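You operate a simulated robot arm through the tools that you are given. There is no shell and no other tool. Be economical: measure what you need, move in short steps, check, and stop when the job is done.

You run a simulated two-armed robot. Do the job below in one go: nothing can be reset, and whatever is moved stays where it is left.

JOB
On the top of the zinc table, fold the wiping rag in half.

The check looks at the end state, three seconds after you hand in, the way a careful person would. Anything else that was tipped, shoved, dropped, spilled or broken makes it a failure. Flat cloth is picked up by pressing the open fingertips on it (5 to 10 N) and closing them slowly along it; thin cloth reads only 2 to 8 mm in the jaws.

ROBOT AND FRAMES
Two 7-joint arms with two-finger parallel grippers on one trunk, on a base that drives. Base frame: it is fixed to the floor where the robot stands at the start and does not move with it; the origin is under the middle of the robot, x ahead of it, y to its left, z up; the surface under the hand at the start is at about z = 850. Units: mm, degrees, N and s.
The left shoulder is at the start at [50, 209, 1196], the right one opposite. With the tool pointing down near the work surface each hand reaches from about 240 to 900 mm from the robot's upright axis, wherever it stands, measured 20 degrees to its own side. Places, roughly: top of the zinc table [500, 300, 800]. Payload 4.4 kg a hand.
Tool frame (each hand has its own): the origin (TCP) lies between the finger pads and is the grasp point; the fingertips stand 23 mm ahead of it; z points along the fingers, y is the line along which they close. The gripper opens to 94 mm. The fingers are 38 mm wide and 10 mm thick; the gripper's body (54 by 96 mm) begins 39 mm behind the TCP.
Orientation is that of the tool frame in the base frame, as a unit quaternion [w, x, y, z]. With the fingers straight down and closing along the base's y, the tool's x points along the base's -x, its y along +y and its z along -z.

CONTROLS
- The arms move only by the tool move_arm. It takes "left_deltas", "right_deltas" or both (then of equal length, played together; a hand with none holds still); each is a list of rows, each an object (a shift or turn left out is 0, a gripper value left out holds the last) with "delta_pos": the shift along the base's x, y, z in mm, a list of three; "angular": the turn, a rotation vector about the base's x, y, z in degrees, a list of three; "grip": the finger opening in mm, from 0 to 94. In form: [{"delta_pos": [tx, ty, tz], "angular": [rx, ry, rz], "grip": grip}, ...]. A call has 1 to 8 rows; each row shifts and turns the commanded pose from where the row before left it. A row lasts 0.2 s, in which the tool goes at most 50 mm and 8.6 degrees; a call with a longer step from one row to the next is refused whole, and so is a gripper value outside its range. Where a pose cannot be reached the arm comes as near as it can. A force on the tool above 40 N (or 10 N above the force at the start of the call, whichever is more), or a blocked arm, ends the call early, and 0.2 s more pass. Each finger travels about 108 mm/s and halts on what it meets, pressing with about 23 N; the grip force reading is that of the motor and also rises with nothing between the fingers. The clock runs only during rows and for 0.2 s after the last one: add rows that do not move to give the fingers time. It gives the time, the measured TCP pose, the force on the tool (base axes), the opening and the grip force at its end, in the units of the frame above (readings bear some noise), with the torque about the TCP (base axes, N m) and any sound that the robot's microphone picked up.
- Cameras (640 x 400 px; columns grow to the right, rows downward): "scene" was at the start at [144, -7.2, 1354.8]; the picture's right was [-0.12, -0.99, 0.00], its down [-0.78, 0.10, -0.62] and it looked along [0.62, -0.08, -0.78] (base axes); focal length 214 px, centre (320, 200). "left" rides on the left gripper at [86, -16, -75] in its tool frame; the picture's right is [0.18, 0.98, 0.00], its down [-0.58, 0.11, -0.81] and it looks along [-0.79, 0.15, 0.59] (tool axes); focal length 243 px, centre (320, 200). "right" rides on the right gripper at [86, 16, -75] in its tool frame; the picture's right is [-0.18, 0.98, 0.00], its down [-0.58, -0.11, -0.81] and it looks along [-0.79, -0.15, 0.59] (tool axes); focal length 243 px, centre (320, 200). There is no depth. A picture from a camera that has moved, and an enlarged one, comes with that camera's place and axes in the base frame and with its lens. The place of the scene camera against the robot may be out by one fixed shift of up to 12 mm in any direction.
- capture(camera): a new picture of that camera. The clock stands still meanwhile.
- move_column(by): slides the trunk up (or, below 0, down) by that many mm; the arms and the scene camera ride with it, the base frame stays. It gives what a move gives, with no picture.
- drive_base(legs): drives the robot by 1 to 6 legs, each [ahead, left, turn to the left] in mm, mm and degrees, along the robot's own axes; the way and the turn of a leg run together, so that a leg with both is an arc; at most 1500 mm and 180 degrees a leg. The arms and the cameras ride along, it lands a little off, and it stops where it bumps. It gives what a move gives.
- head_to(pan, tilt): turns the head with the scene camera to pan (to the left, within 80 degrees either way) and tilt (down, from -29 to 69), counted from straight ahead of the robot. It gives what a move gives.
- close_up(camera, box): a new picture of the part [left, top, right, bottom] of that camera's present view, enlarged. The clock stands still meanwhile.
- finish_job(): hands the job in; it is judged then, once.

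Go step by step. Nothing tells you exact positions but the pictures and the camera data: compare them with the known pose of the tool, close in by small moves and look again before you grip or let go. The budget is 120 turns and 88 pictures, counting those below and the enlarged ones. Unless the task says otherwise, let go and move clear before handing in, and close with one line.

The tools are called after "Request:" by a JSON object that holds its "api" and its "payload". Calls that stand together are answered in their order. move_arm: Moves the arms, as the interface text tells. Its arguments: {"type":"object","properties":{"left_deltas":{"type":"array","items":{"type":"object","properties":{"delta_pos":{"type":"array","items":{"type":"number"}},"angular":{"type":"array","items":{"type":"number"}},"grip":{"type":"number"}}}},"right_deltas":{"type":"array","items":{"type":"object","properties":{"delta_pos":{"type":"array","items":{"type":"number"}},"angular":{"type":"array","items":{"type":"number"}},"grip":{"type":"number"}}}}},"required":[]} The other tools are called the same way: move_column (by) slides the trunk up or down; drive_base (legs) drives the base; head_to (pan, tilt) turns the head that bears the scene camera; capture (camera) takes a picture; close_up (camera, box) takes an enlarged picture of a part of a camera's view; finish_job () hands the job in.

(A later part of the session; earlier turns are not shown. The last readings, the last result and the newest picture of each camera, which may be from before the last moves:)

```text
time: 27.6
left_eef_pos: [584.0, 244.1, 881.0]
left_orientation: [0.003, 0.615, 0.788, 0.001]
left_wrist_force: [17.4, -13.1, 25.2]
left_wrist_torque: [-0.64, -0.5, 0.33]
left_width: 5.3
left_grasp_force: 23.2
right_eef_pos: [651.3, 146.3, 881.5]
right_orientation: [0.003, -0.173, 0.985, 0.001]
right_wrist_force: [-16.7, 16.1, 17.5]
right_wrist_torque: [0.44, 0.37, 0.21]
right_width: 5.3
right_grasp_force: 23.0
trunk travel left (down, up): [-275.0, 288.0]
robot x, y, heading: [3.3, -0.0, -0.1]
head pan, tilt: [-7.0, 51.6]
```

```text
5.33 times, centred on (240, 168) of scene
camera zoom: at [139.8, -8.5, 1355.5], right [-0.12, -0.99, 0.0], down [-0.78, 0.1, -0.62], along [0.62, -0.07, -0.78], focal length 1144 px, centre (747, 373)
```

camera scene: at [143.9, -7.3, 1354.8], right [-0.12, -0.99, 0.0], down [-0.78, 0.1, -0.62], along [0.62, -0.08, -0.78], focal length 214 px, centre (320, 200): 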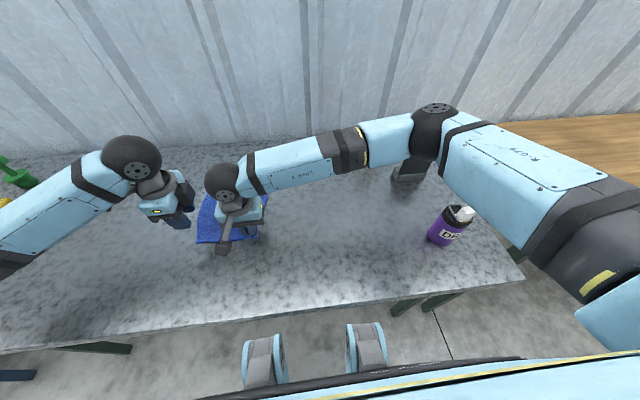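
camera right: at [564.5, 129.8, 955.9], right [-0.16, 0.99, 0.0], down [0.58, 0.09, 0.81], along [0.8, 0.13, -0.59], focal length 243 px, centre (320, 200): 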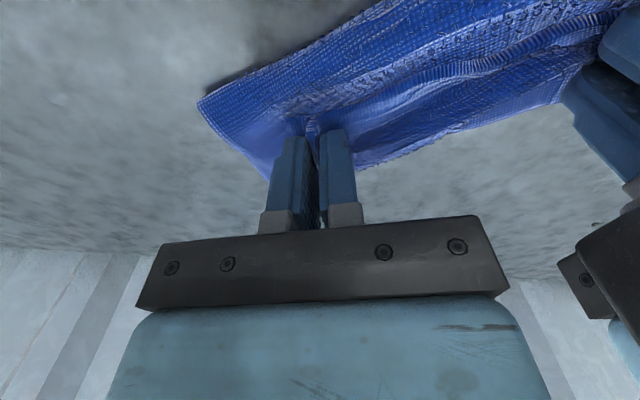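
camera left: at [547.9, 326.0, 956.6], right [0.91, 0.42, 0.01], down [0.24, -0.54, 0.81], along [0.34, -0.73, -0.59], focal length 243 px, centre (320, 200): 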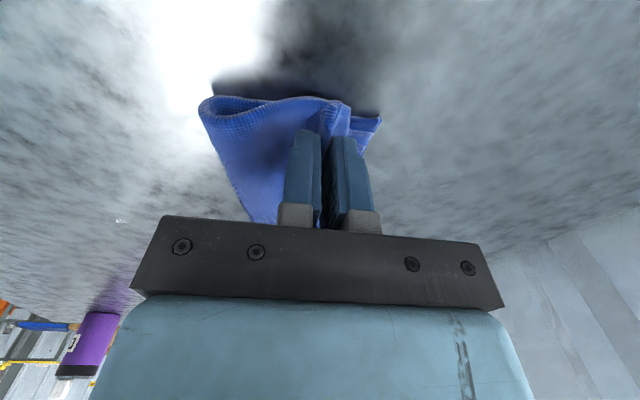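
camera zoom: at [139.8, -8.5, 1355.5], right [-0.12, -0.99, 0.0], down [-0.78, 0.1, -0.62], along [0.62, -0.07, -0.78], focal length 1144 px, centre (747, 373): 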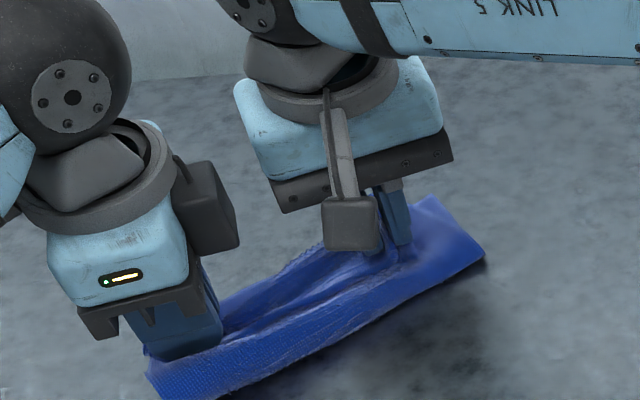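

Both pinches are now down on the lower layer. I'll ease the right's pressure and open its fingers slowly so they spread the bunched corner.

Request:
{"api": "move_arm", "payload": {"right_deltas": [{"delta_pos": [0, 0, 1], "grip": 8}, {"grip": 12}, {"grip": 17}, {"grip": 22}, {"grip": 28}, {"grip": 34}, {"grip": 38}, {}]}}

Request:
{"api": "capture", "payload": {"camera": "right"}}

```text
time: 29.4
left_eef_pos: [584.3, 245.7, 882.1]
left_orientation: [0.001, 0.615, 0.788, 0.001]
left_wrist_force: [0.3, -1.3, 28.1]
left_wrist_torque: [-0.4, -0.16, 0.06]
left_width: 5.1
left_grasp_force: 22.8
right_eef_pos: [650.4, 144.0, 882.3]
right_orientation: [0.001, -0.173, 0.985, 0.0]
right_wrist_force: [1.7, -2.5, 10.1]
right_wrist_torque: [-0.03, -0.01, 0.0]
right_width: 35.0
right_grasp_force: 0.1
trunk travel left (down, up): [-275.0, 288.0]
robot x, y, heading: [1.0, 2.7, -0.1]
head pan, tilt: [-7.0, 51.6]
```

```text
52 pictures are left
camera right: at [564.8, 128.6, 956.2], right [-0.16, 0.99, 0.0], down [0.58, 0.09, 0.81], along [0.8, 0.13, -0.59], focal length 243 px, centre (320, 200)
```

right: 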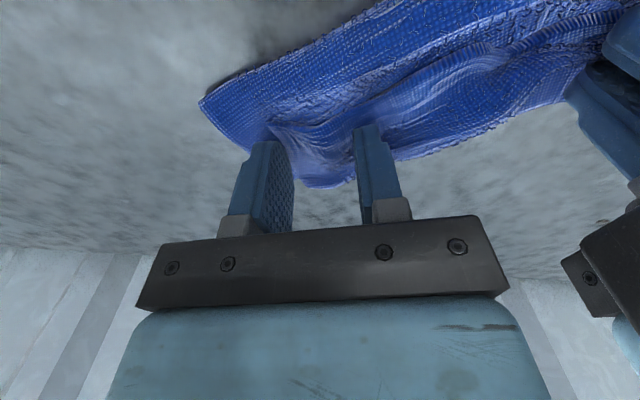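

The right corner has spread. I'll open the left gently too, lift both hands clear and inspect.

Request:
{"api": "move_arm", "payload": {"left_deltas": [{"delta_pos": [0, 0, 1.5], "grip": 9}, {"delta_pos": [0, 0, 0.5], "grip": 14}, {"grip": 20}, {"grip": 26}, {"grip": 32}, {"grip": 36}, {}]}}

Request:
{"api": "move_arm", "payload": {"left_deltas": [{"delta_pos": [0, 0, 10]}, {"delta_pos": [0, 0, 20]}, {"delta_pos": [-10, 20, 30]}, {"delta_pos": [-15, 40, 20]}, {"delta_pos": [-15, 45, 10]}, {"delta_pos": [-15, 45, 0]}, {}], "right_deltas": [{"delta_pos": [0, 0, 10]}, {"delta_pos": [0, 0, 20]}, {"delta_pos": [-10, -10, 30]}, {"delta_pos": [-20, -40, 20]}, {"delta_pos": [-20, -40, 10]}, {"delta_pos": [-20, -40, 0]}, {}]}}

Request:
{"api": "close_up", "payload": {"camera": "scene", "box": [180, 130, 300, 205]}}

Request:
{"api": "capture", "payload": {"camera": "right"}}

Request:
{"api": "capture", "payload": {"camera": "left"}}

```text
time: 31.0
left_eef_pos: [585.1, 246.3, 882.3]
left_orientation: [0.001, 0.616, 0.788, 0.001]
left_wrist_force: [1.2, -0.6, 2.9]
left_wrist_torque: [-0.04, -0.05, 0.02]
left_width: 35.8
left_grasp_force: 0.1
right_eef_pos: [650.9, 143.9, 880.6]
right_orientation: [0.001, -0.173, 0.985, 0.0]
right_wrist_force: [-2.7, -2.2, 17.8]
right_wrist_torque: [0.01, 0.12, 0.04]
right_width: 34.8
right_grasp_force: 0.1
trunk travel left (down, up): [-275.0, 288.0]
robot x, y, heading: [-0.4, 1.6, -0.0]
head pan, tilt: [-7.0, 51.6]
```

```text
time: 32.6
left_eef_pos: [530.4, 398.9, 970.6]
left_orientation: [0.0, 0.616, 0.788, 0.0]
left_wrist_force: [0.4, 0.4, -1.1]
left_wrist_torque: [0.0, -0.04, 0.0]
left_width: 36.0
left_grasp_force: 0.1
right_eef_pos: [584.3, 12.9, 967.6]
right_orientation: [-0.001, -0.173, 0.985, 0.0]
right_wrist_force: [0.9, 0.9, 0.7]
right_wrist_torque: [0.01, 0.0, -0.01]
right_width: 38.0
right_grasp_force: 0.1
trunk travel left (down, up): [-275.0, 288.0]
robot x, y, heading: [0.8, -0.4, -0.0]
head pan, tilt: [-7.0, 51.6]
```

```text
5.33 times, centred on (240, 168) of scene
camera zoom: at [144.9, -6.7, 1354.7], right [-0.12, -0.99, 0.0], down [-0.78, 0.1, -0.62], along [0.62, -0.08, -0.78], focal length 1144 px, centre (747, 373)
```

zoom: 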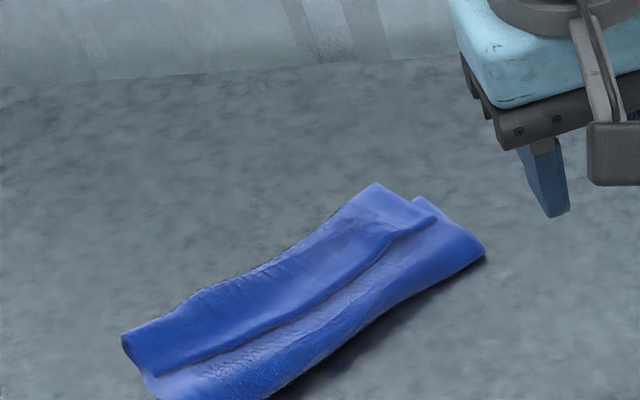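

```text
50 pictures are left
camera right: at [497.3, -0.9, 1042.5], right [-0.16, 0.99, 0.0], down [0.58, 0.1, 0.81], along [0.8, 0.13, -0.59], focal length 243 px, centre (320, 200)
```

right: 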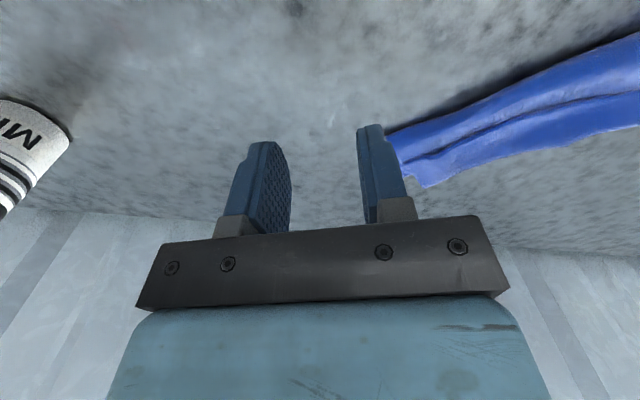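

```text
49 pictures are left
camera left: at [493.9, 476.9, 1045.2], right [0.91, 0.42, 0.0], down [0.25, -0.54, 0.81], along [0.34, -0.73, -0.59], focal length 243 px, centre (320, 200)
```

left: 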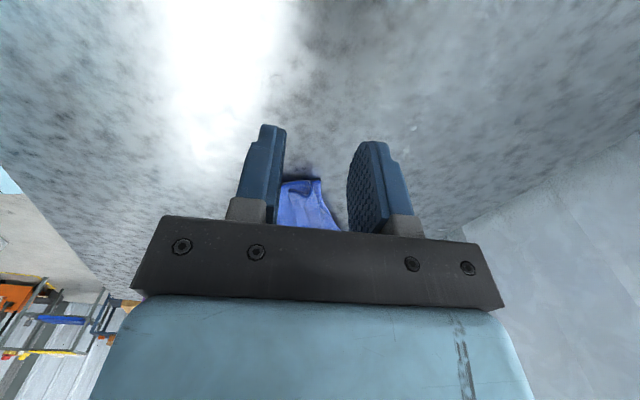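

As the fold landed, the near edge doubled back into a narrow flap on top. I'll look at it more widely before correcting it.

Request:
{"api": "close_up", "payload": {"camera": "scene", "box": [192, 150, 288, 210]}}

```text
6.67 times, centred on (240, 180) of scene
camera zoom: at [144.9, -6.7, 1354.7], right [-0.12, -0.99, 0.0], down [-0.78, 0.1, -0.62], along [0.62, -0.08, -0.78], focal length 1430 px, centre (853, 333)
```

zoom: 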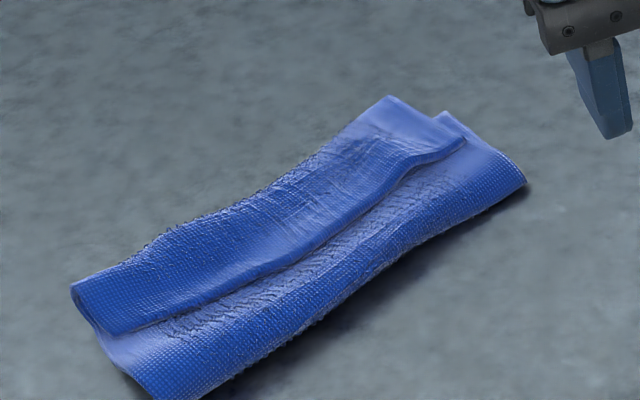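

The fold-back flap is about 40 mm wide, its free edge running from about (569,264) to (675,114). I'll turn both hands to close along that edge (yaw about 35°), re-pinch just the flap's free edge, lift it and lay it over the right way.

Request:
{"api": "move_arm", "payload": {"left_deltas": [{"angular": [0, 0, 8.5]}, {"angular": [0, 0, 8.5]}, {"angular": [0, 0, 8.5]}, {"angular": [0, 0, 8.5]}, {"angular": [0, 0, 8.5]}, {"angular": [0, 0, 8.5]}, {"angular": [0, 0, 8.5]}, {"angular": [0, 0, 8.5]}], "right_deltas": [{"angular": [0, 0, 5], "grip": 34}, {"angular": [0, 0, 5]}, {"angular": [0, 0, 5]}, {}, {}, {}, {}, {}]}}

Request:
{"api": "move_arm", "payload": {"left_deltas": [{"angular": [0, 0, 8.5]}, {"angular": [0, 0, 8.5]}, {"angular": [0, 0, 8.5]}, {"angular": [0, 0, 8.5]}, {"angular": [0, 0, 8.5]}, {}]}}

Request:
{"api": "capture", "payload": {"camera": "left"}}

Request:
{"api": "capture", "payload": {"camera": "right"}}

```text
time: 34.4
left_eef_pos: [530.0, 396.9, 970.9]
left_orientation: [0.0, 0.069, 0.998, 0.0]
left_wrist_force: [0.1, -0.2, -0.6]
left_wrist_torque: [0.02, 0.02, 0.03]
left_width: 36.2
left_grasp_force: 0.0
right_eef_pos: [583.2, 13.5, 968.7]
right_orientation: [0.0, -0.3, 0.954, 0.0]
right_wrist_force: [0.5, -0.2, -0.9]
right_wrist_torque: [0.03, 0.04, -0.02]
right_width: 33.9
right_grasp_force: 0.0
trunk travel left (down, up): [-275.0, 288.0]
robot x, y, heading: [-1.1, -4.0, 0.2]
head pan, tilt: [-7.0, 51.6]
```

```text
time: 35.8
left_eef_pos: [530.7, 397.3, 971.9]
left_orientation: [0.0, -0.297, 0.955, 0.0]
left_wrist_force: [0.2, -0.4, -0.2]
left_wrist_torque: [0.0, -0.02, 0.0]
left_width: 36.2
left_grasp_force: 0.0
right_eef_pos: [582.8, 14.0, 968.9]
right_orientation: [0.0, -0.3, 0.954, 0.0]
right_wrist_force: [-0.5, -0.3, 0.1]
right_wrist_torque: [0.02, 0.02, -0.02]
right_width: 34.2
right_grasp_force: 0.1
trunk travel left (down, up): [-275.0, 288.0]
robot x, y, heading: [5.1, 0.3, -0.3]
head pan, tilt: [-7.0, 51.6]
```

```text
47 pictures are left
camera left: at [468.4, 333.8, 1046.0], right [-0.71, 0.7, 0.0], down [0.42, 0.42, 0.81], along [0.57, 0.57, -0.59], focal length 243 px, centre (320, 200)
```

left: 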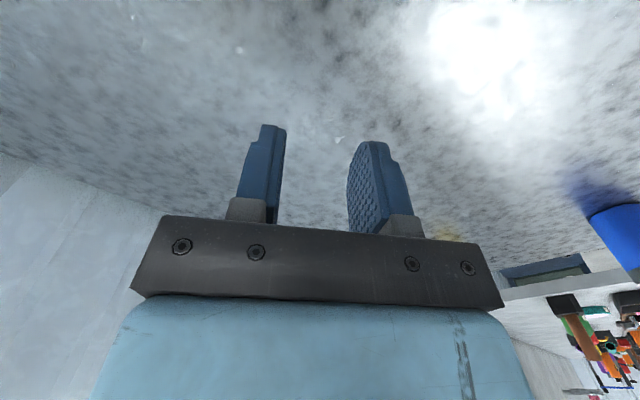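

```text
46 pictures are left
camera right: at [503.7, -22.5, 1042.9], right [-0.41, 0.91, 0.0], down [0.54, 0.24, 0.81], along [0.73, 0.33, -0.59], focal length 243 px, centre (320, 200)
```

right: 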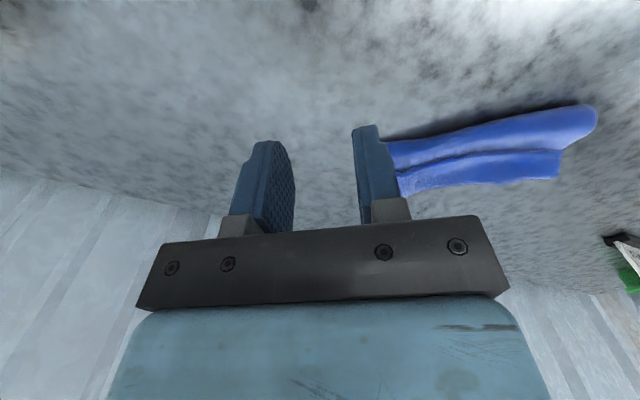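

Both hands are now yawed to the flap's direction. I'll bring them above its ends and verify with the wrist cameras.

Request:
{"api": "move_arm", "payload": {"left_deltas": [{"delta_pos": [14, -38, -8]}, {"delta_pos": [14, -38, -8]}, {"delta_pos": [15, -38, -8]}, {"delta_pos": [15, -39, -8]}, {}], "right_deltas": [{"delta_pos": [20, 31, -7]}, {"delta_pos": [20, 31, -7]}, {"delta_pos": [20, 32, -7]}, {"delta_pos": [20, 32, -8]}, {}]}}

Request:
{"api": "capture", "payload": {"camera": "left"}}

Request:
{"api": "capture", "payload": {"camera": "right"}}

```text
time: 37.0
left_eef_pos: [588.8, 243.8, 939.4]
left_orientation: [0.0, -0.296, 0.955, 0.0]
left_wrist_force: [-0.1, -0.1, 0.4]
left_wrist_torque: [0.02, 0.01, -0.01]
left_width: 35.9
left_grasp_force: 0.0
right_eef_pos: [661.6, 140.9, 941.8]
right_orientation: [-0.001, -0.3, 0.954, 0.0]
right_wrist_force: [-0.5, -0.4, 0.5]
right_wrist_torque: [-0.03, -0.02, 0.02]
right_width: 34.0
right_grasp_force: 0.1
trunk travel left (down, up): [-275.0, 288.0]
robot x, y, heading: [3.1, -0.9, 0.0]
head pan, tilt: [-7.0, 51.6]
```

```text
45 pictures are left
camera left: at [527.5, 180.6, 1014.8], right [-0.71, 0.71, 0.0], down [0.42, 0.42, 0.81], along [0.57, 0.57, -0.59], focal length 243 px, centre (320, 200)
```

left: 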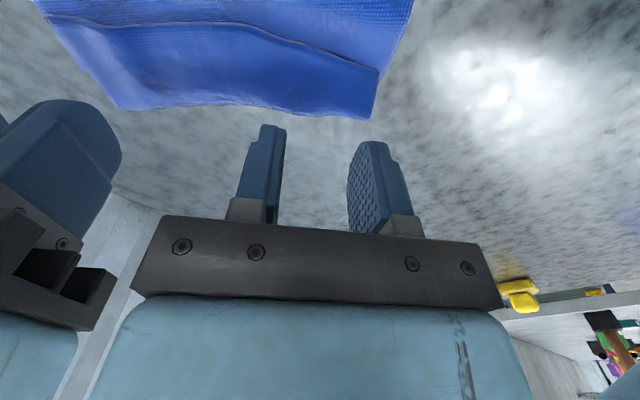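

```text
44 pictures are left
camera right: at [583.1, 103.1, 1016.3], right [-0.41, 0.91, 0.0], down [0.54, 0.24, 0.81], along [0.73, 0.33, -0.59], focal length 243 px, centre (320, 200)
```

right: 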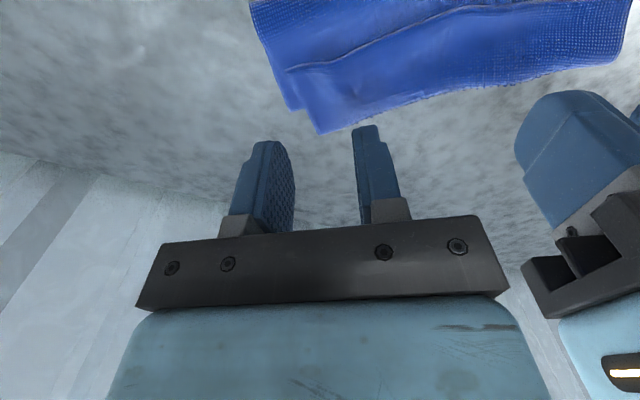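

The wrist cameras place the flap edge from about (554,260) to (660,115). I'll shift both hands accordingly and lower to just above.

Request:
{"api": "move_arm", "payload": {"left_deltas": [{"delta_pos": [-14, -4, 0]}, {"delta_pos": [0, 0, -20]}, {"delta_pos": [0, 0, -20]}, {"delta_pos": [0, 0, -6]}, {}], "right_deltas": [{"delta_pos": [-14, 0, 0]}, {"delta_pos": [0, 0, -22]}, {"delta_pos": [0, 0, -20]}, {"delta_pos": [0, 0, -6]}, {}]}}

Request:
{"api": "capture", "payload": {"camera": "left"}}

Request:
{"api": "capture", "payload": {"camera": "right"}}

```text
time: 38.2
left_eef_pos: [576.6, 239.0, 895.7]
left_orientation: [0.001, -0.298, 0.954, 0.001]
left_wrist_force: [0.3, 0.9, -0.3]
left_wrist_torque: [-0.03, -0.01, 0.01]
left_width: 36.0
left_grasp_force: 0.0
right_eef_pos: [647.8, 139.5, 893.1]
right_orientation: [0.001, -0.3, 0.954, 0.0]
right_wrist_force: [-0.5, -0.1, 0.4]
right_wrist_torque: [0.01, -0.03, -0.03]
right_width: 34.2
right_grasp_force: 0.0
trunk travel left (down, up): [-275.0, 288.0]
robot x, y, heading: [-1.1, -1.1, 0.1]
head pan, tilt: [-7.0, 51.6]
```

```text
43 pictures are left
camera left: at [513.7, 175.5, 970.3], right [-0.71, 0.71, 0.0], down [0.41, 0.42, 0.81], along [0.57, 0.57, -0.59], focal length 243 px, centre (320, 200)
```

left: 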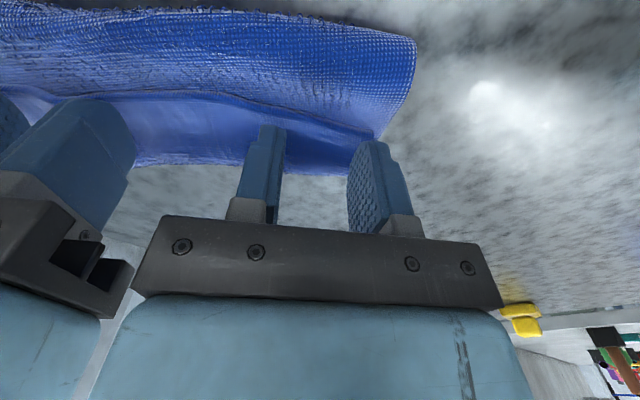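

```text
42 pictures are left
camera right: at [568.2, 102.5, 967.4], right [-0.41, 0.91, 0.0], down [0.54, 0.24, 0.81], along [0.74, 0.33, -0.59], focal length 243 px, centre (320, 200)
```

right: 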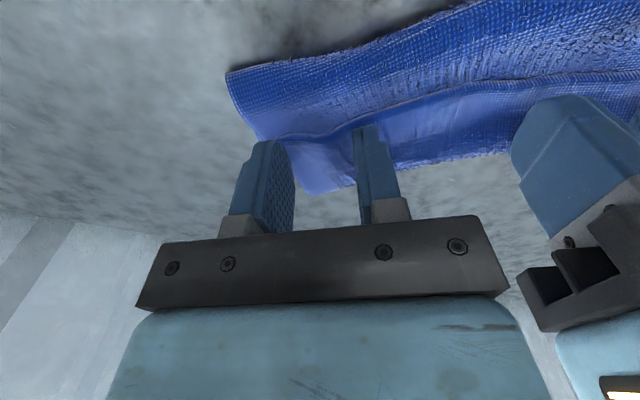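

The left is well placed. The right needs about 8 mm further inward, then I'll lower both to touch.

Request:
{"api": "move_arm", "payload": {"left_deltas": [{"delta_pos": [-1, 3, -3]}, {"delta_pos": [0, 0, -3]}, {"delta_pos": [0, 0, -2]}, {}], "right_deltas": [{"delta_pos": [-3, 7, 0]}, {"delta_pos": [0, 0, -3]}, {"delta_pos": [0, 0, -2]}, {}]}}

```text
time: 39.2
left_eef_pos: [578.8, 244.1, 897.7]
left_orientation: [0.01, -0.298, 0.955, 0.005]
left_wrist_force: [0.0, 0.3, 0.7]
left_wrist_torque: [0.0, 0.01, 0.02]
left_width: 36.0
left_grasp_force: 0.1
right_eef_pos: [646.4, 143.2, 889.7]
right_orientation: [0.001, -0.299, 0.954, 0.003]
right_wrist_force: [0.5, 0.0, -0.8]
right_wrist_torque: [0.0, 0.04, -0.02]
right_width: 34.2
right_grasp_force: 0.0
trunk travel left (down, up): [-275.0, 288.0]
robot x, y, heading: [0.5, 1.7, -0.1]
head pan, tilt: [-7.0, 51.6]
```

The left hand drifted up and tilted slightly, so the arms may be touching. I'll look.

Request:
{"api": "close_up", "payload": {"camera": "scene", "box": [140, 60, 380, 210]}}

```text
2.67 times, centred on (260, 135) of scene
camera zoom: at [143.0, -14.4, 1356.0], right [-0.12, -0.99, -0.01], down [-0.78, 0.1, -0.62], along [0.62, -0.07, -0.78], focal length 572 px, centre (480, 373)
```

zoom: 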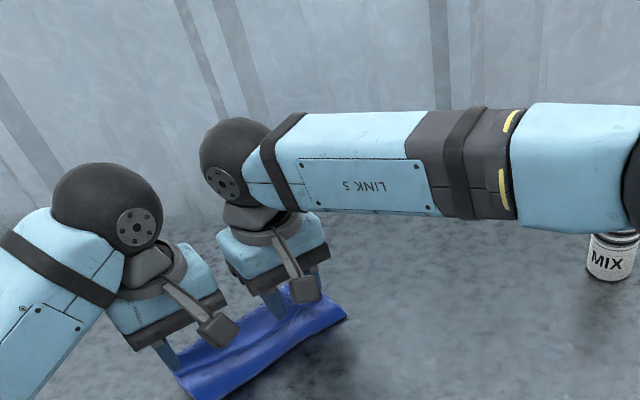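

The two grippers are rubbing. I'll lift both a bit and separate them along the flap.

Request:
{"api": "move_arm", "payload": {"left_deltas": [{"delta_pos": [0, 0, 10]}, {"delta_pos": [-4, 6, 0]}, {}], "right_deltas": [{"delta_pos": [2, -5, 8]}, {"delta_pos": [1, -1, 0]}, {}]}}

Request:
{"api": "capture", "payload": {"camera": "left"}}

Request:
{"api": "capture", "payload": {"camera": "right"}}

```text
time: 40.0
left_eef_pos: [575.5, 248.6, 908.7]
left_orientation: [0.011, -0.299, 0.954, 0.005]
left_wrist_force: [-0.1, 0.1, 0.2]
left_wrist_torque: [0.0, 0.01, 0.01]
left_width: 35.9
left_grasp_force: 0.0
right_eef_pos: [649.0, 136.6, 899.0]
right_orientation: [0.002, -0.3, 0.954, 0.003]
right_wrist_force: [0.5, 0.2, 0.1]
right_wrist_torque: [0.01, -0.01, -0.02]
right_width: 33.8
right_grasp_force: 0.0
trunk travel left (down, up): [-275.0, 288.0]
robot x, y, heading: [1.2, 2.0, 0.3]
head pan, tilt: [-7.0, 51.6]
```

```text
40 pictures are left
camera left: at [511.6, 184.1, 980.7], right [-0.71, 0.7, 0.0], down [0.4, 0.41, 0.82], along [0.58, 0.58, -0.57], focal length 243 px, centre (320, 200)
```

left: 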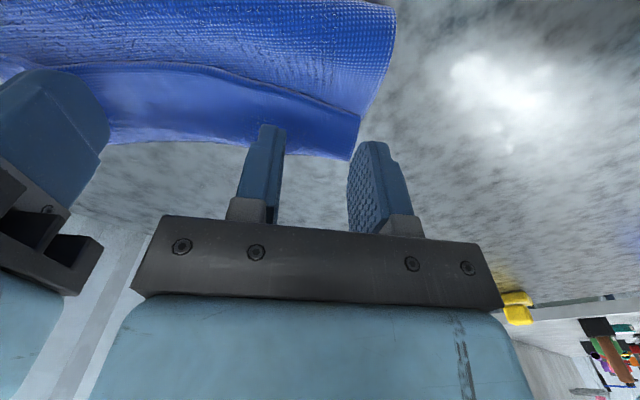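

```text
39 pictures are left
camera right: at [569.1, 98.8, 972.8], right [-0.41, 0.91, 0.01], down [0.54, 0.24, 0.81], along [0.74, 0.34, -0.59], focal length 243 px, centre (320, 200)
```

right: 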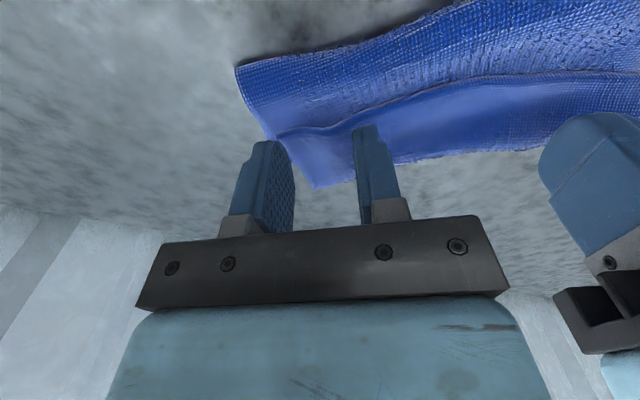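

The left is still about 11 mm above its command and tilted, so something is loading that arm. I'll look to the left.

Request:
{"api": "head_to", "payload": {"pan": 35, "tilt": 50}}

Request:
{"api": "capture", "payload": {"camera": "scene"}}

```text
time: 41.1
left_eef_pos: [575.0, 247.3, 907.9]
left_orientation: [0.011, -0.299, 0.954, 0.005]
left_wrist_force: [0.3, 0.1, -1.4]
left_wrist_torque: [-0.02, 0.05, 0.01]
left_width: 36.1
left_grasp_force: 0.2
right_eef_pos: [647.7, 136.3, 898.9]
right_orientation: [0.002, -0.301, 0.954, 0.004]
right_wrist_force: [-0.3, -0.5, -0.5]
right_wrist_torque: [0.0, -0.02, -0.02]
right_width: 34.1
right_grasp_force: 0.0
trunk travel left (down, up): [-275.0, 288.0]
robot x, y, heading: [-0.5, -2.1, 0.1]
head pan, tilt: [35.0, 50.0]
```

```text
38 pictures are left
camera scene: at [130.2, 37.1, 1358.0], right [0.57, -0.82, -0.01], down [-0.63, -0.43, -0.65], along [0.53, 0.37, -0.76], focal length 214 px, centre (320, 200)
```

scene: 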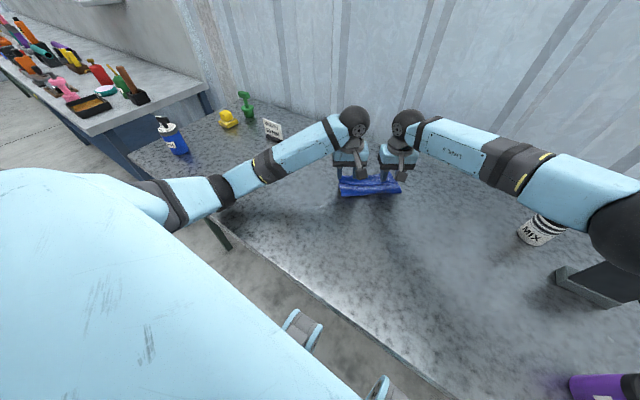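

The left elbow has swung inward and the forearm hangs low near the table's front edge, probably resting on it. I'll raise the left hand and undo most of its yaw to free the arm.

Request:
{"api": "move_arm", "payload": {"left_deltas": [{"delta_pos": [0, 5, 30]}, {"delta_pos": [0, 10, 30], "angular": [0, 0, -7]}, {"delta_pos": [0, 10, 0], "angular": [0, 0, -7]}, {"angular": [0, 0, -7]}, {"angular": [0, 0, -7]}, {"angular": [0, 0, -7]}, {}], "right_deltas": [{"delta_pos": [0, 0, 20]}, {}, {}, {}, {}, {}, {}]}}

Request:
{"api": "capture", "payload": {"camera": "scene"}}

```text
time: 42.7
left_eef_pos: [570.4, 273.6, 955.1]
left_orientation: [0.0, 0.005, 1.0, 0.0]
left_wrist_force: [-0.3, -0.6, 0.7]
left_wrist_torque: [-0.01, 0.0, -0.02]
left_width: 35.7
left_grasp_force: 0.0
right_eef_pos: [649.1, 141.0, 914.8]
right_orientation: [0.0, -0.3, 0.954, 0.0]
right_wrist_force: [0.3, -0.3, 0.5]
right_wrist_torque: [0.0, 0.0, 0.02]
right_width: 33.9
right_grasp_force: 0.1
trunk travel left (down, up): [-275.0, 288.0]
robot x, y, heading: [1.6, -1.9, -0.1]
head pan, tilt: [35.0, 50.0]
```

```text
37 pictures are left
camera scene: at [132.1, 46.2, 1357.0], right [0.57, -0.82, 0.0], down [-0.63, -0.44, -0.64], along [0.53, 0.37, -0.77], focal length 214 px, centre (320, 200)
```

scene: 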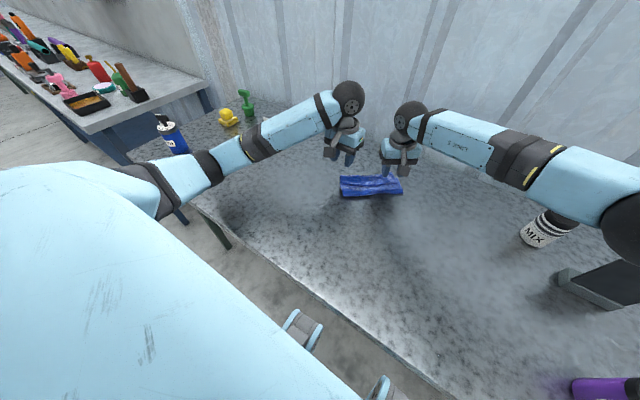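

That freed the arm. Raising the trunk 120 mm will lift the elbows clear of the table, and I'll lower the hands afterwards.

Request:
{"api": "move_column", "payload": {"by": 120}}

Request:
{"api": "head_to", "payload": {"pan": 15, "tilt": 52}}

Request:
{"api": "move_arm", "payload": {"left_deltas": [{"delta_pos": [2, -5, -40]}, {"delta_pos": [2, -5, -40]}, {"delta_pos": [2, -5, -40]}, {"delta_pos": [2, -5, -20]}, {}], "right_deltas": [{"delta_pos": [0, 0, -40]}, {"delta_pos": [0, 0, -40]}, {"delta_pos": [0, 0, -40]}, {}, {}]}}

Request:
{"api": "capture", "payload": {"camera": "scene"}}

Request:
{"api": "capture", "payload": {"camera": "left"}}

```text
time: 44.2
left_eef_pos: [570.8, 272.7, 1074.3]
left_orientation: [0.0, 0.004, 1.0, 0.001]
left_wrist_force: [-0.1, 0.2, -0.2]
left_wrist_torque: [-0.02, 0.0, 0.02]
left_width: 36.1
left_grasp_force: 0.1
right_eef_pos: [648.2, 141.8, 1036.3]
right_orientation: [0.0, -0.3, 0.954, -0.001]
right_wrist_force: [-0.4, 0.5, -0.3]
right_wrist_torque: [0.02, 0.0, -0.01]
right_width: 34.0
right_grasp_force: 0.2
trunk travel left (down, up): [-395.0, 168.0]
robot x, y, heading: [0.1, -4.6, -0.0]
head pan, tilt: [35.0, 50.0]
```

```text
time: 45.0
left_eef_pos: [570.7, 272.5, 1074.2]
left_orientation: [0.001, 0.004, 1.0, -0.001]
left_wrist_force: [0.1, 0.7, 0.3]
left_wrist_torque: [0.02, 0.02, -0.04]
left_width: 35.9
left_grasp_force: 0.0
right_eef_pos: [649.1, 140.6, 1035.5]
right_orientation: [0.0, -0.3, 0.954, 0.0]
right_wrist_force: [-0.5, 0.7, 0.3]
right_wrist_torque: [0.01, 0.0, 0.01]
right_width: 34.0
right_grasp_force: 0.0
trunk travel left (down, up): [-395.0, 168.0]
robot x, y, heading: [0.1, -0.6, 0.0]
head pan, tilt: [15.0, 52.0]
```

```text
time: 46.2
left_eef_pos: [577.9, 255.8, 933.5]
left_orientation: [0.0, 0.005, 1.0, 0.0]
left_wrist_force: [0.2, 0.3, -0.4]
left_wrist_torque: [-0.01, 0.01, -0.02]
left_width: 36.1
left_grasp_force: 0.0
right_eef_pos: [649.9, 140.3, 914.4]
right_orientation: [0.0, -0.3, 0.954, 0.0]
right_wrist_force: [-0.1, 0.2, -1.9]
right_wrist_torque: [0.02, 0.03, -0.01]
right_width: 33.9
right_grasp_force: 0.0
trunk travel left (down, up): [-395.0, 168.0]
robot x, y, heading: [0.4, -3.8, -0.2]
head pan, tilt: [15.0, 52.0]
```

```text
36 pictures are left
camera scene: at [141.6, 21.6, 1474.3], right [0.26, -0.97, 0.0], down [-0.76, -0.2, -0.62], along [0.59, 0.16, -0.79], focal length 214 px, centre (320, 200)
```

scene: 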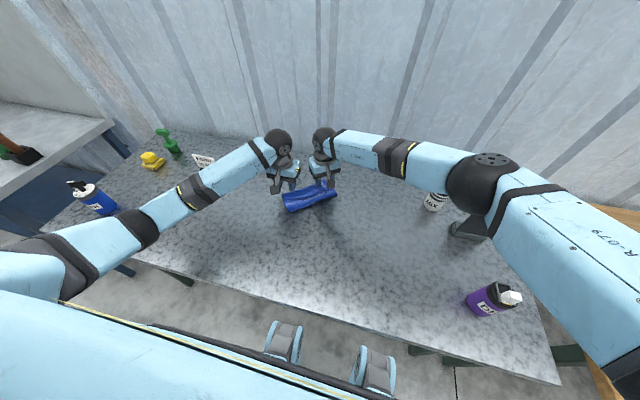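

```text
35 pictures are left
camera left: at [491.6, 239.2, 1008.3], right [-0.18, 0.98, 0.0], down [0.58, 0.1, 0.81], along [0.79, 0.14, -0.59], focal length 243 px, centre (320, 200)
```

left: 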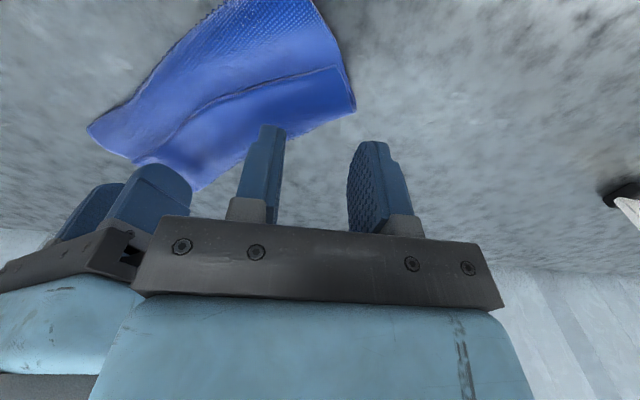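

Both arms are clear now. I'll make fine shifts and lower to just above the flap, keeping the left diagonal to the corner.

Request:
{"api": "move_arm", "payload": {"left_deltas": [{"delta_pos": [4, -6, 0], "grip": 32}, {"delta_pos": [0, 0, -20]}, {"delta_pos": [0, 0, -18]}, {"delta_pos": [0, 0, -5]}, {}], "right_deltas": [{"delta_pos": [-3, 4, 0]}, {"delta_pos": [0, 0, -10]}, {"delta_pos": [0, 0, -10]}, {"delta_pos": [0, 0, -4]}, {}]}}

Request:
{"api": "capture", "payload": {"camera": "left"}}

Request:
{"api": "capture", "payload": {"camera": "right"}}

```text
time: 47.4
left_eef_pos: [582.9, 247.6, 892.6]
left_orientation: [0.0, 0.005, 1.0, 0.0]
left_wrist_force: [-0.6, 0.2, -0.7]
left_wrist_torque: [-0.01, 0.01, -0.02]
left_width: 31.9
left_grasp_force: 0.0
right_eef_pos: [645.2, 144.1, 891.6]
right_orientation: [0.0, -0.3, 0.954, 0.0]
right_wrist_force: [-0.1, -0.5, 1.1]
right_wrist_torque: [0.0, -0.03, -0.02]
right_width: 34.0
right_grasp_force: 0.1
trunk travel left (down, up): [-395.0, 168.0]
robot x, y, heading: [-1.1, -2.2, -0.3]
head pan, tilt: [15.0, 52.0]
```

```text
34 pictures are left
camera left: at [495.2, 231.6, 967.5], right [-0.18, 0.98, 0.0], down [0.58, 0.1, 0.81], along [0.79, 0.14, -0.59], focal length 243 px, centre (320, 200)
```

left: 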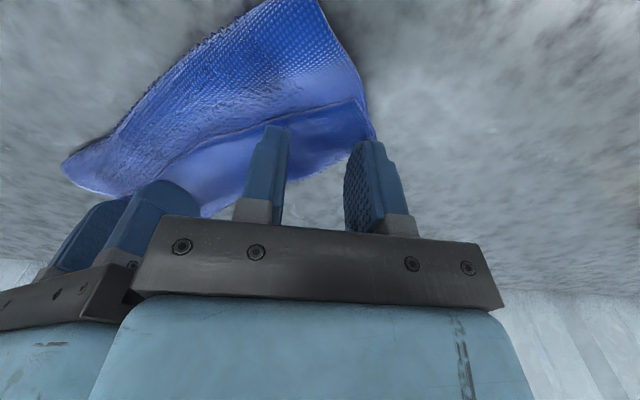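

```text
33 pictures are left
camera right: at [565.6, 107.9, 966.4], right [-0.41, 0.91, 0.0], down [0.54, 0.24, 0.81], along [0.73, 0.33, -0.59], focal length 243 px, centre (320, 200)
```

right: 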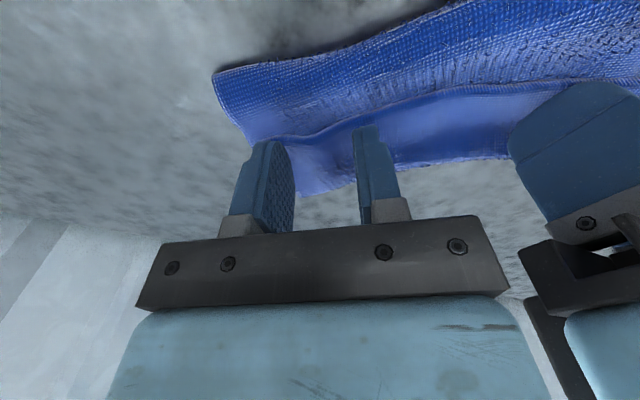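

Nearly there. I'll narrow the openings slightly, nudge the left onto the flap and press gently.

Request:
{"api": "move_arm", "payload": {"left_deltas": [{"delta_pos": [-3, 2, 0], "grip": 27}, {"delta_pos": [0, 0, -3]}, {"delta_pos": [0, 0, -3]}, {}], "right_deltas": [{"grip": 30}, {"delta_pos": [0, 0, -3]}, {"delta_pos": [0, 0, -3]}, {}]}}

```text
time: 48.4
left_eef_pos: [579.8, 248.3, 886.3]
left_orientation: [0.0, 0.004, 1.0, 0.0]
left_wrist_force: [0.6, -0.2, 1.0]
left_wrist_torque: [-0.01, -0.04, 0.03]
left_width: 26.8
left_grasp_force: 0.0
right_eef_pos: [644.6, 144.7, 886.1]
right_orientation: [0.0, -0.299, 0.954, 0.0]
right_wrist_force: [0.2, 0.4, 2.4]
right_wrist_torque: [0.01, -0.01, -0.01]
right_width: 30.2
right_grasp_force: 0.0
trunk travel left (down, up): [-395.0, 168.0]
robot x, y, heading: [2.0, -1.1, -0.0]
head pan, tilt: [15.0, 52.0]
```

Request:
{"api": "move_arm", "payload": {"left_deltas": [{"delta_pos": [0, 0, -1.5]}, {"delta_pos": [0, 0, -1.5]}, {}], "right_deltas": [{"delta_pos": [0, 0, -1]}, {"delta_pos": [0, 0, -1]}, {}]}}

```text
time: 49.2
left_eef_pos: [577.4, 248.8, 882.2]
left_orientation: [0.001, 0.004, 1.0, 0.0]
left_wrist_force: [1.1, -0.4, 4.4]
left_wrist_torque: [-0.06, -0.07, 0.04]
left_width: 26.9
left_grasp_force: 0.0
right_eef_pos: [643.6, 144.2, 884.1]
right_orientation: [0.001, -0.3, 0.954, -0.001]
right_wrist_force: [0.3, -0.8, 5.0]
right_wrist_torque: [0.01, -0.05, 0.0]
right_width: 29.9
right_grasp_force: 0.1
trunk travel left (down, up): [-395.0, 168.0]
robot x, y, heading: [-2.7, 0.2, -0.1]
head pan, tilt: [15.0, 52.0]
```

Both touch at 4–5 N. I'll press slightly more and close slowly.

Request:
{"api": "move_arm", "payload": {"left_deltas": [{"delta_pos": [0, 0, -1]}, {"grip": 23}, {"grip": 19}, {"grip": 15}, {"grip": 11}, {"grip": 7}, {"grip": 3}, {"grip": 0}], "right_deltas": [{"delta_pos": [0, 0, -0.7]}, {"grip": 26}, {"grip": 22}, {"grip": 18}, {"grip": 13}, {"grip": 8}, {"grip": 3}, {"grip": 0}]}}

Request:
{"api": "move_arm", "payload": {"left_deltas": [{"delta_pos": [0, 0, 6]}, {"delta_pos": [0, 0, 10]}, {}], "right_deltas": [{"delta_pos": [0, 0, 6]}, {"delta_pos": [0, 0, 10]}, {}]}}

Request:
{"api": "capture", "payload": {"camera": "left"}}

Request:
{"api": "capture", "payload": {"camera": "right"}}

```text
time: 51.0
left_eef_pos: [578.3, 250.0, 882.4]
left_orientation: [0.0, 0.005, 1.0, 0.0]
left_wrist_force: [-0.1, -1.4, 4.5]
left_wrist_torque: [-0.02, -0.01, -0.02]
left_width: 0.0
left_grasp_force: 23.5
right_eef_pos: [643.9, 145.2, 883.9]
right_orientation: [0.001, -0.3, 0.954, 0.0]
right_wrist_force: [-1.2, 2.7, 6.5]
right_wrist_torque: [0.08, -0.01, 0.01]
right_width: 4.7
right_grasp_force: 23.0
trunk travel left (down, up): [-395.0, 168.0]
robot x, y, heading: [-0.4, -0.8, -0.2]
head pan, tilt: [15.0, 52.0]
```

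```text
time: 51.8
left_eef_pos: [578.3, 249.1, 896.9]
left_orientation: [-0.001, 0.004, 1.0, 0.0]
left_wrist_force: [-0.5, -0.6, -0.2]
left_wrist_torque: [-0.01, 0.0, 0.01]
left_width: 0.1
left_grasp_force: 23.2
right_eef_pos: [645.0, 144.7, 898.2]
right_orientation: [0.0, -0.301, 0.954, 0.0]
right_wrist_force: [0.6, -0.7, 0.7]
right_wrist_torque: [0.0, -0.01, 0.04]
right_width: 4.9
right_grasp_force: 23.4
trunk travel left (down, up): [-395.0, 168.0]
robot x, y, heading: [-1.8, -0.5, 0.1]
head pan, tilt: [15.0, 52.0]
```

```text
32 pictures are left
camera left: at [491.7, 233.8, 972.2], right [-0.18, 0.98, 0.0], down [0.58, 0.1, 0.81], along [0.79, 0.14, -0.59], focal length 243 px, centre (320, 200)
```

left: 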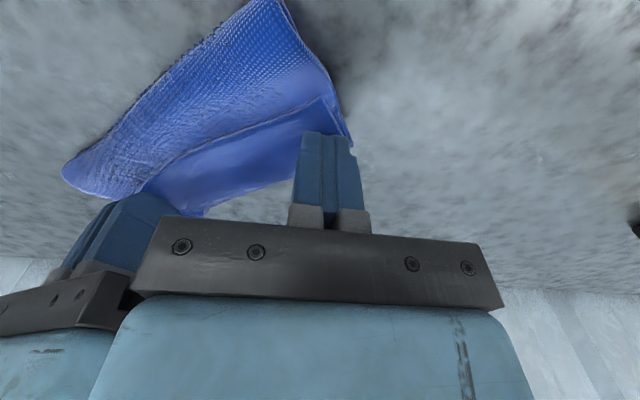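

```text
31 pictures are left
camera right: at [565.6, 107.9, 972.7], right [-0.41, 0.91, 0.0], down [0.54, 0.24, 0.81], along [0.73, 0.33, -0.59], focal length 243 px, centre (320, 200)
```

right: 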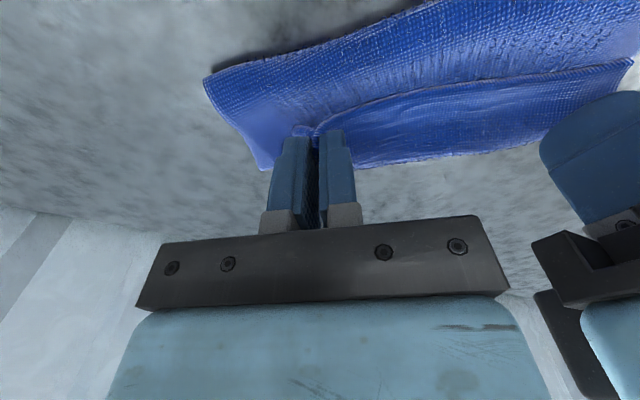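

The right holds the flap (4.9 mm); the left slipped again. I'll use the right to lift and peel the flap up and toward the far side, moving the left away, and see how it unrolls.

Request:
{"api": "move_arm", "payload": {"left_deltas": [{"delta_pos": [-5, 10, 25], "grip": 30}, {"delta_pos": [-10, 30, 25]}, {"delta_pos": [-10, 40, 20]}, {"delta_pos": [0, 30, 0]}, {}, {}], "right_deltas": [{}, {"delta_pos": [3, 2, 12]}, {"delta_pos": [8, 6, 12]}, {"delta_pos": [12, 9, 10]}, {"delta_pos": [12, 9, 6]}, {}]}}

Request:
{"api": "close_up", "payload": {"camera": "scene", "box": [240, 130, 400, 230]}}

Request:
{"api": "capture", "payload": {"camera": "left"}}

```text
time: 53.2
left_eef_pos: [552.5, 359.1, 967.2]
left_orientation: [0.0, 0.004, 1.0, 0.0]
left_wrist_force: [-0.6, -0.8, -1.4]
left_wrist_torque: [0.03, 0.02, 0.0]
left_width: 30.2
left_grasp_force: 0.1
right_eef_pos: [679.9, 171.0, 938.1]
right_orientation: [0.0, -0.3, 0.954, 0.001]
right_wrist_force: [-0.5, -0.9, -0.6]
right_wrist_torque: [-0.04, 0.0, 0.03]
right_width: 4.7
right_grasp_force: 23.3
trunk travel left (down, up): [-395.0, 168.0]
robot x, y, heading: [3.8, 1.3, 0.2]
head pan, tilt: [15.0, 52.0]
```

```text
4.00 times, centred on (320, 180) of scene
camera zoom: at [141.8, 20.9, 1474.3], right [0.26, -0.97, 0.0], down [-0.76, -0.2, -0.62], along [0.59, 0.16, -0.79], focal length 858 px, centre (320, 280)
```

zoom: 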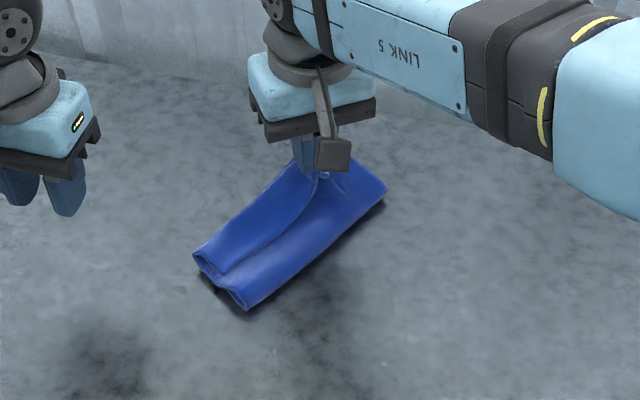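

```text
29 pictures are left
camera left: at [465.8, 343.5, 1042.3], right [-0.18, 0.98, 0.0], down [0.58, 0.1, 0.81], along [0.79, 0.14, -0.59], focal length 243 px, centre (320, 200)
```

left: 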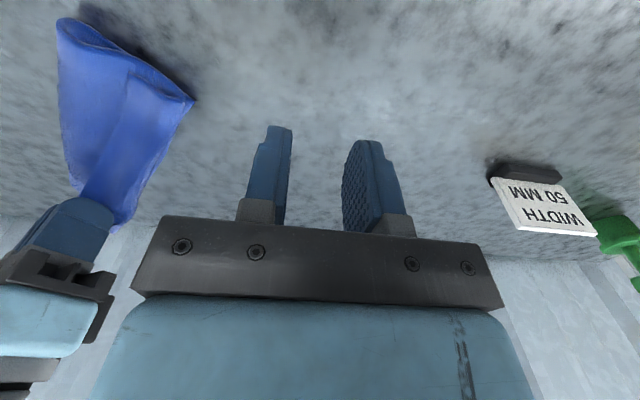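

The flap is lifting at the right end while its left end is still curled. I'll continue peeling toward the far-left so the whole flap turns over.

Request:
{"api": "move_arm", "payload": {"right_deltas": [{"delta_pos": [8, 8, 8]}, {"delta_pos": [8, 12, 6]}, {"delta_pos": [5, 14, 4]}, {"delta_pos": [2, 15, 0]}, {"delta_pos": [0, 12, 0]}, {}]}}

Request:
{"api": "close_up", "payload": {"camera": "scene", "box": [240, 130, 400, 230]}}

```text
time: 54.6
left_eef_pos: [552.3, 359.7, 966.7]
left_orientation: [0.0, 0.005, 1.0, 0.001]
left_wrist_force: [0.0, 0.7, -0.8]
left_wrist_torque: [-0.02, 0.01, -0.03]
left_width: 30.0
left_grasp_force: 0.0
right_eef_pos: [690.4, 174.1, 959.2]
right_orientation: [0.0, -0.299, 0.954, -0.001]
right_wrist_force: [0.3, -0.3, -0.1]
right_wrist_torque: [0.03, -0.04, -0.01]
right_width: 4.9
right_grasp_force: 22.7
right hand out of reach, approached as far as the arm can: row 1, 2, 3, 4, 5
trunk travel left (down, up): [-395.0, 168.0]
robot x, y, heading: [-1.5, -4.7, 0.0]
head pan, tilt: [15.0, 52.0]
```

```text
4.00 times, centred on (320, 180) of scene
camera zoom: at [141.7, 21.4, 1474.3], right [0.26, -0.97, 0.0], down [-0.76, -0.2, -0.62], along [0.59, 0.16, -0.79], focal length 858 px, centre (320, 280)
```

zoom: 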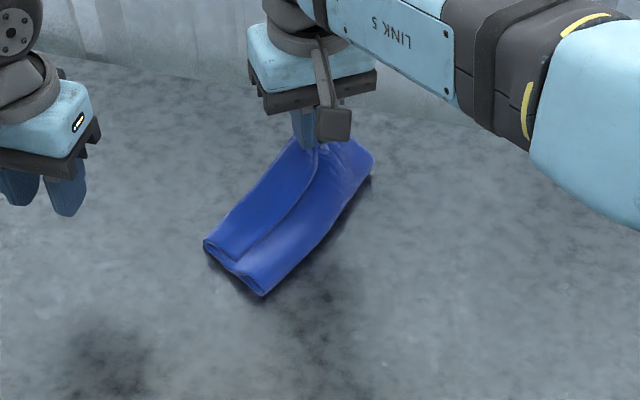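

The right arm is at its reach limit, and patching this fold isn't going well. I'll undo it by carrying the held edge back toward the robot so the rag unfolds nearer to me, then refold with a better technique.

Request:
{"api": "move_arm", "payload": {"right_deltas": [{"delta_pos": [-20, -15, 0], "angular": [0, 0, -4]}, {"delta_pos": [-32, -15, 0], "angular": [0, 0, -4]}, {"delta_pos": [-34, -12, 0], "angular": [0, 0, -4]}, {"delta_pos": [-34, -10, -4], "angular": [0, 0, -4]}, {"delta_pos": [-34, -8, -8], "angular": [0, 0, -4]}, {"delta_pos": [-34, -5, -12], "angular": [0, 0, -4]}, {"delta_pos": [-34, 0, -16], "angular": [0, 0, -4]}, {"delta_pos": [-30, 0, -18]}]}}

Request:
{"api": "close_up", "payload": {"camera": "scene", "box": [200, 130, 440, 280]}}

```text
time: 56.4
left_eef_pos: [551.7, 360.6, 967.7]
left_orientation: [0.0, 0.004, 1.0, 0.0]
left_wrist_force: [0.3, -0.6, -0.5]
left_wrist_torque: [0.02, -0.02, -0.01]
left_width: 29.9
left_grasp_force: 0.0
right_eef_pos: [437.9, 111.0, 900.5]
right_orientation: [0.001, -0.061, 0.998, 0.0]
right_wrist_force: [-0.5, 0.7, -0.3]
right_wrist_torque: [0.02, 0.0, 0.05]
right_width: 4.6
right_grasp_force: 22.5
trunk travel left (down, up): [-395.0, 168.0]
robot x, y, heading: [5.8, 2.4, -0.2]
head pan, tilt: [15.0, 52.0]
```

```text
2.67 times, centred on (320, 205) of scene
camera zoom: at [141.4, 21.3, 1474.4], right [0.26, -0.97, 0.0], down [-0.76, -0.2, -0.62], along [0.59, 0.16, -0.79], focal length 572 px, centre (320, 187)
```

zoom: 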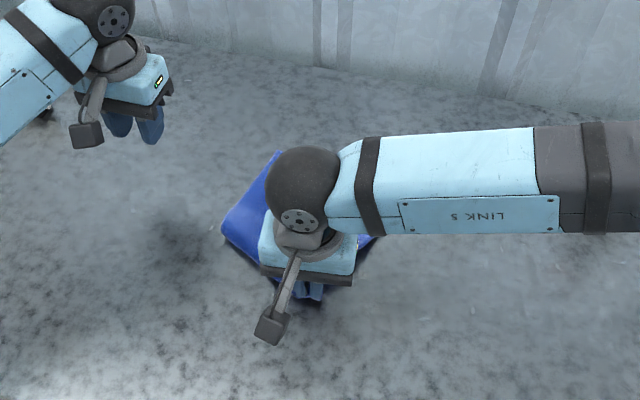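

It unfolded, lying at an angle. I'll pull it a little closer, set the corner down spread, release, and back off for a full look.

Request:
{"api": "move_arm", "payload": {"right_deltas": [{"delta_pos": [-25, 0, -5]}, {"delta_pos": [-25, 0, -6]}, {"delta_pos": [0, 0, -8]}, {"grip": 12}, {"grip": 22}, {"grip": 34}, {"grip": 40}, {"delta_pos": [0, 0, 15]}]}}

Request:
{"api": "move_arm", "payload": {"right_deltas": [{"delta_pos": [0, 0, 30]}, {"delta_pos": [0, -30, 30]}, {"delta_pos": [0, -45, 10]}, {"delta_pos": [0, -45, 0]}, {"delta_pos": [0, -45, 0]}, {}]}}

Request:
{"api": "close_up", "payload": {"camera": "scene", "box": [220, 150, 400, 262]}}

```text
time: 58.2
left_eef_pos: [551.9, 359.7, 967.3]
left_orientation: [0.001, 0.005, 1.0, 0.001]
left_wrist_force: [0.6, -0.2, 0.9]
left_wrist_torque: [0.05, 0.01, -0.01]
left_width: 29.9
left_grasp_force: 0.0
right_eef_pos: [388.0, 109.5, 895.8]
right_orientation: [0.0, -0.061, 0.998, 0.0]
right_wrist_force: [1.4, 0.3, 0.6]
right_wrist_torque: [0.01, 0.0, -0.03]
right_width: 39.9
right_grasp_force: 0.0
trunk travel left (down, up): [-395.0, 168.0]
robot x, y, heading: [-0.5, 4.3, -0.2]
head pan, tilt: [15.0, 52.0]
```

```text
time: 59.6
left_eef_pos: [551.8, 360.7, 968.1]
left_orientation: [0.0, 0.004, 1.0, -0.001]
left_wrist_force: [0.1, 0.1, -0.5]
left_wrist_torque: [0.02, -0.03, 0.02]
left_width: 30.2
left_grasp_force: 0.1
right_eef_pos: [385.5, -56.3, 965.2]
right_orientation: [0.0, -0.062, 0.998, -0.002]
right_wrist_force: [-0.3, 0.5, -0.2]
right_wrist_torque: [-0.01, -0.02, -0.01]
right_width: 40.0
right_grasp_force: 0.0
trunk travel left (down, up): [-395.0, 168.0]
robot x, y, heading: [1.0, -1.2, 0.2]
head pan, tilt: [15.0, 52.0]
```

```text
3.56 times, centred on (310, 206) of scene
camera zoom: at [142.0, 23.0, 1474.3], right [0.26, -0.97, 0.0], down [-0.76, -0.2, -0.62], along [0.59, 0.16, -0.79], focal length 763 px, centre (356, 179)
```

zoom: 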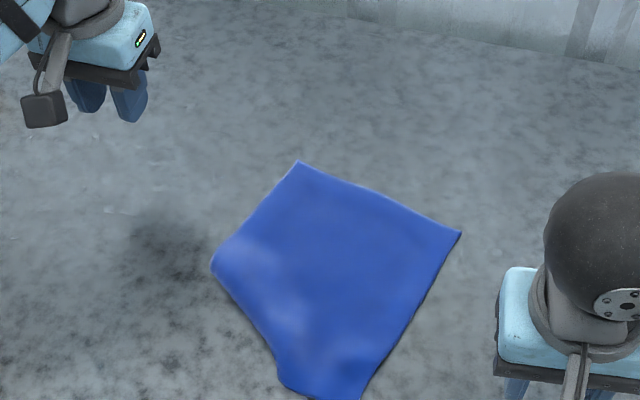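

The rag is nearly flat but its near-left corner looks folded over. I'll zoom in on that.

Request:
{"api": "close_up", "payload": {"camera": "scene", "box": [270, 205, 350, 275]}}

```text
5.71 times, centred on (310, 240) of scene
camera zoom: at [142.0, 23.0, 1474.3], right [0.26, -0.97, 0.0], down [-0.76, -0.2, -0.62], along [0.59, 0.16, -0.79], focal length 1226 px, centre (377, -29)
```

zoom: 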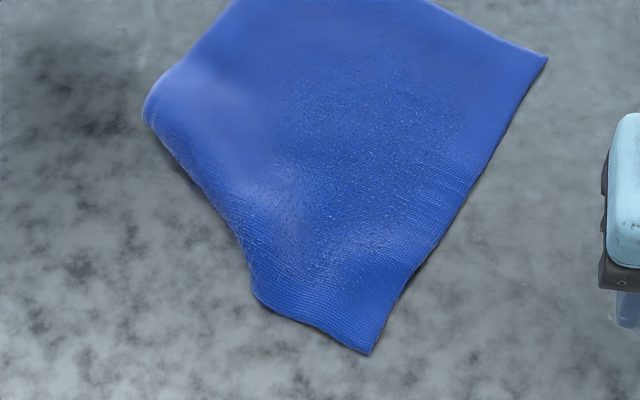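

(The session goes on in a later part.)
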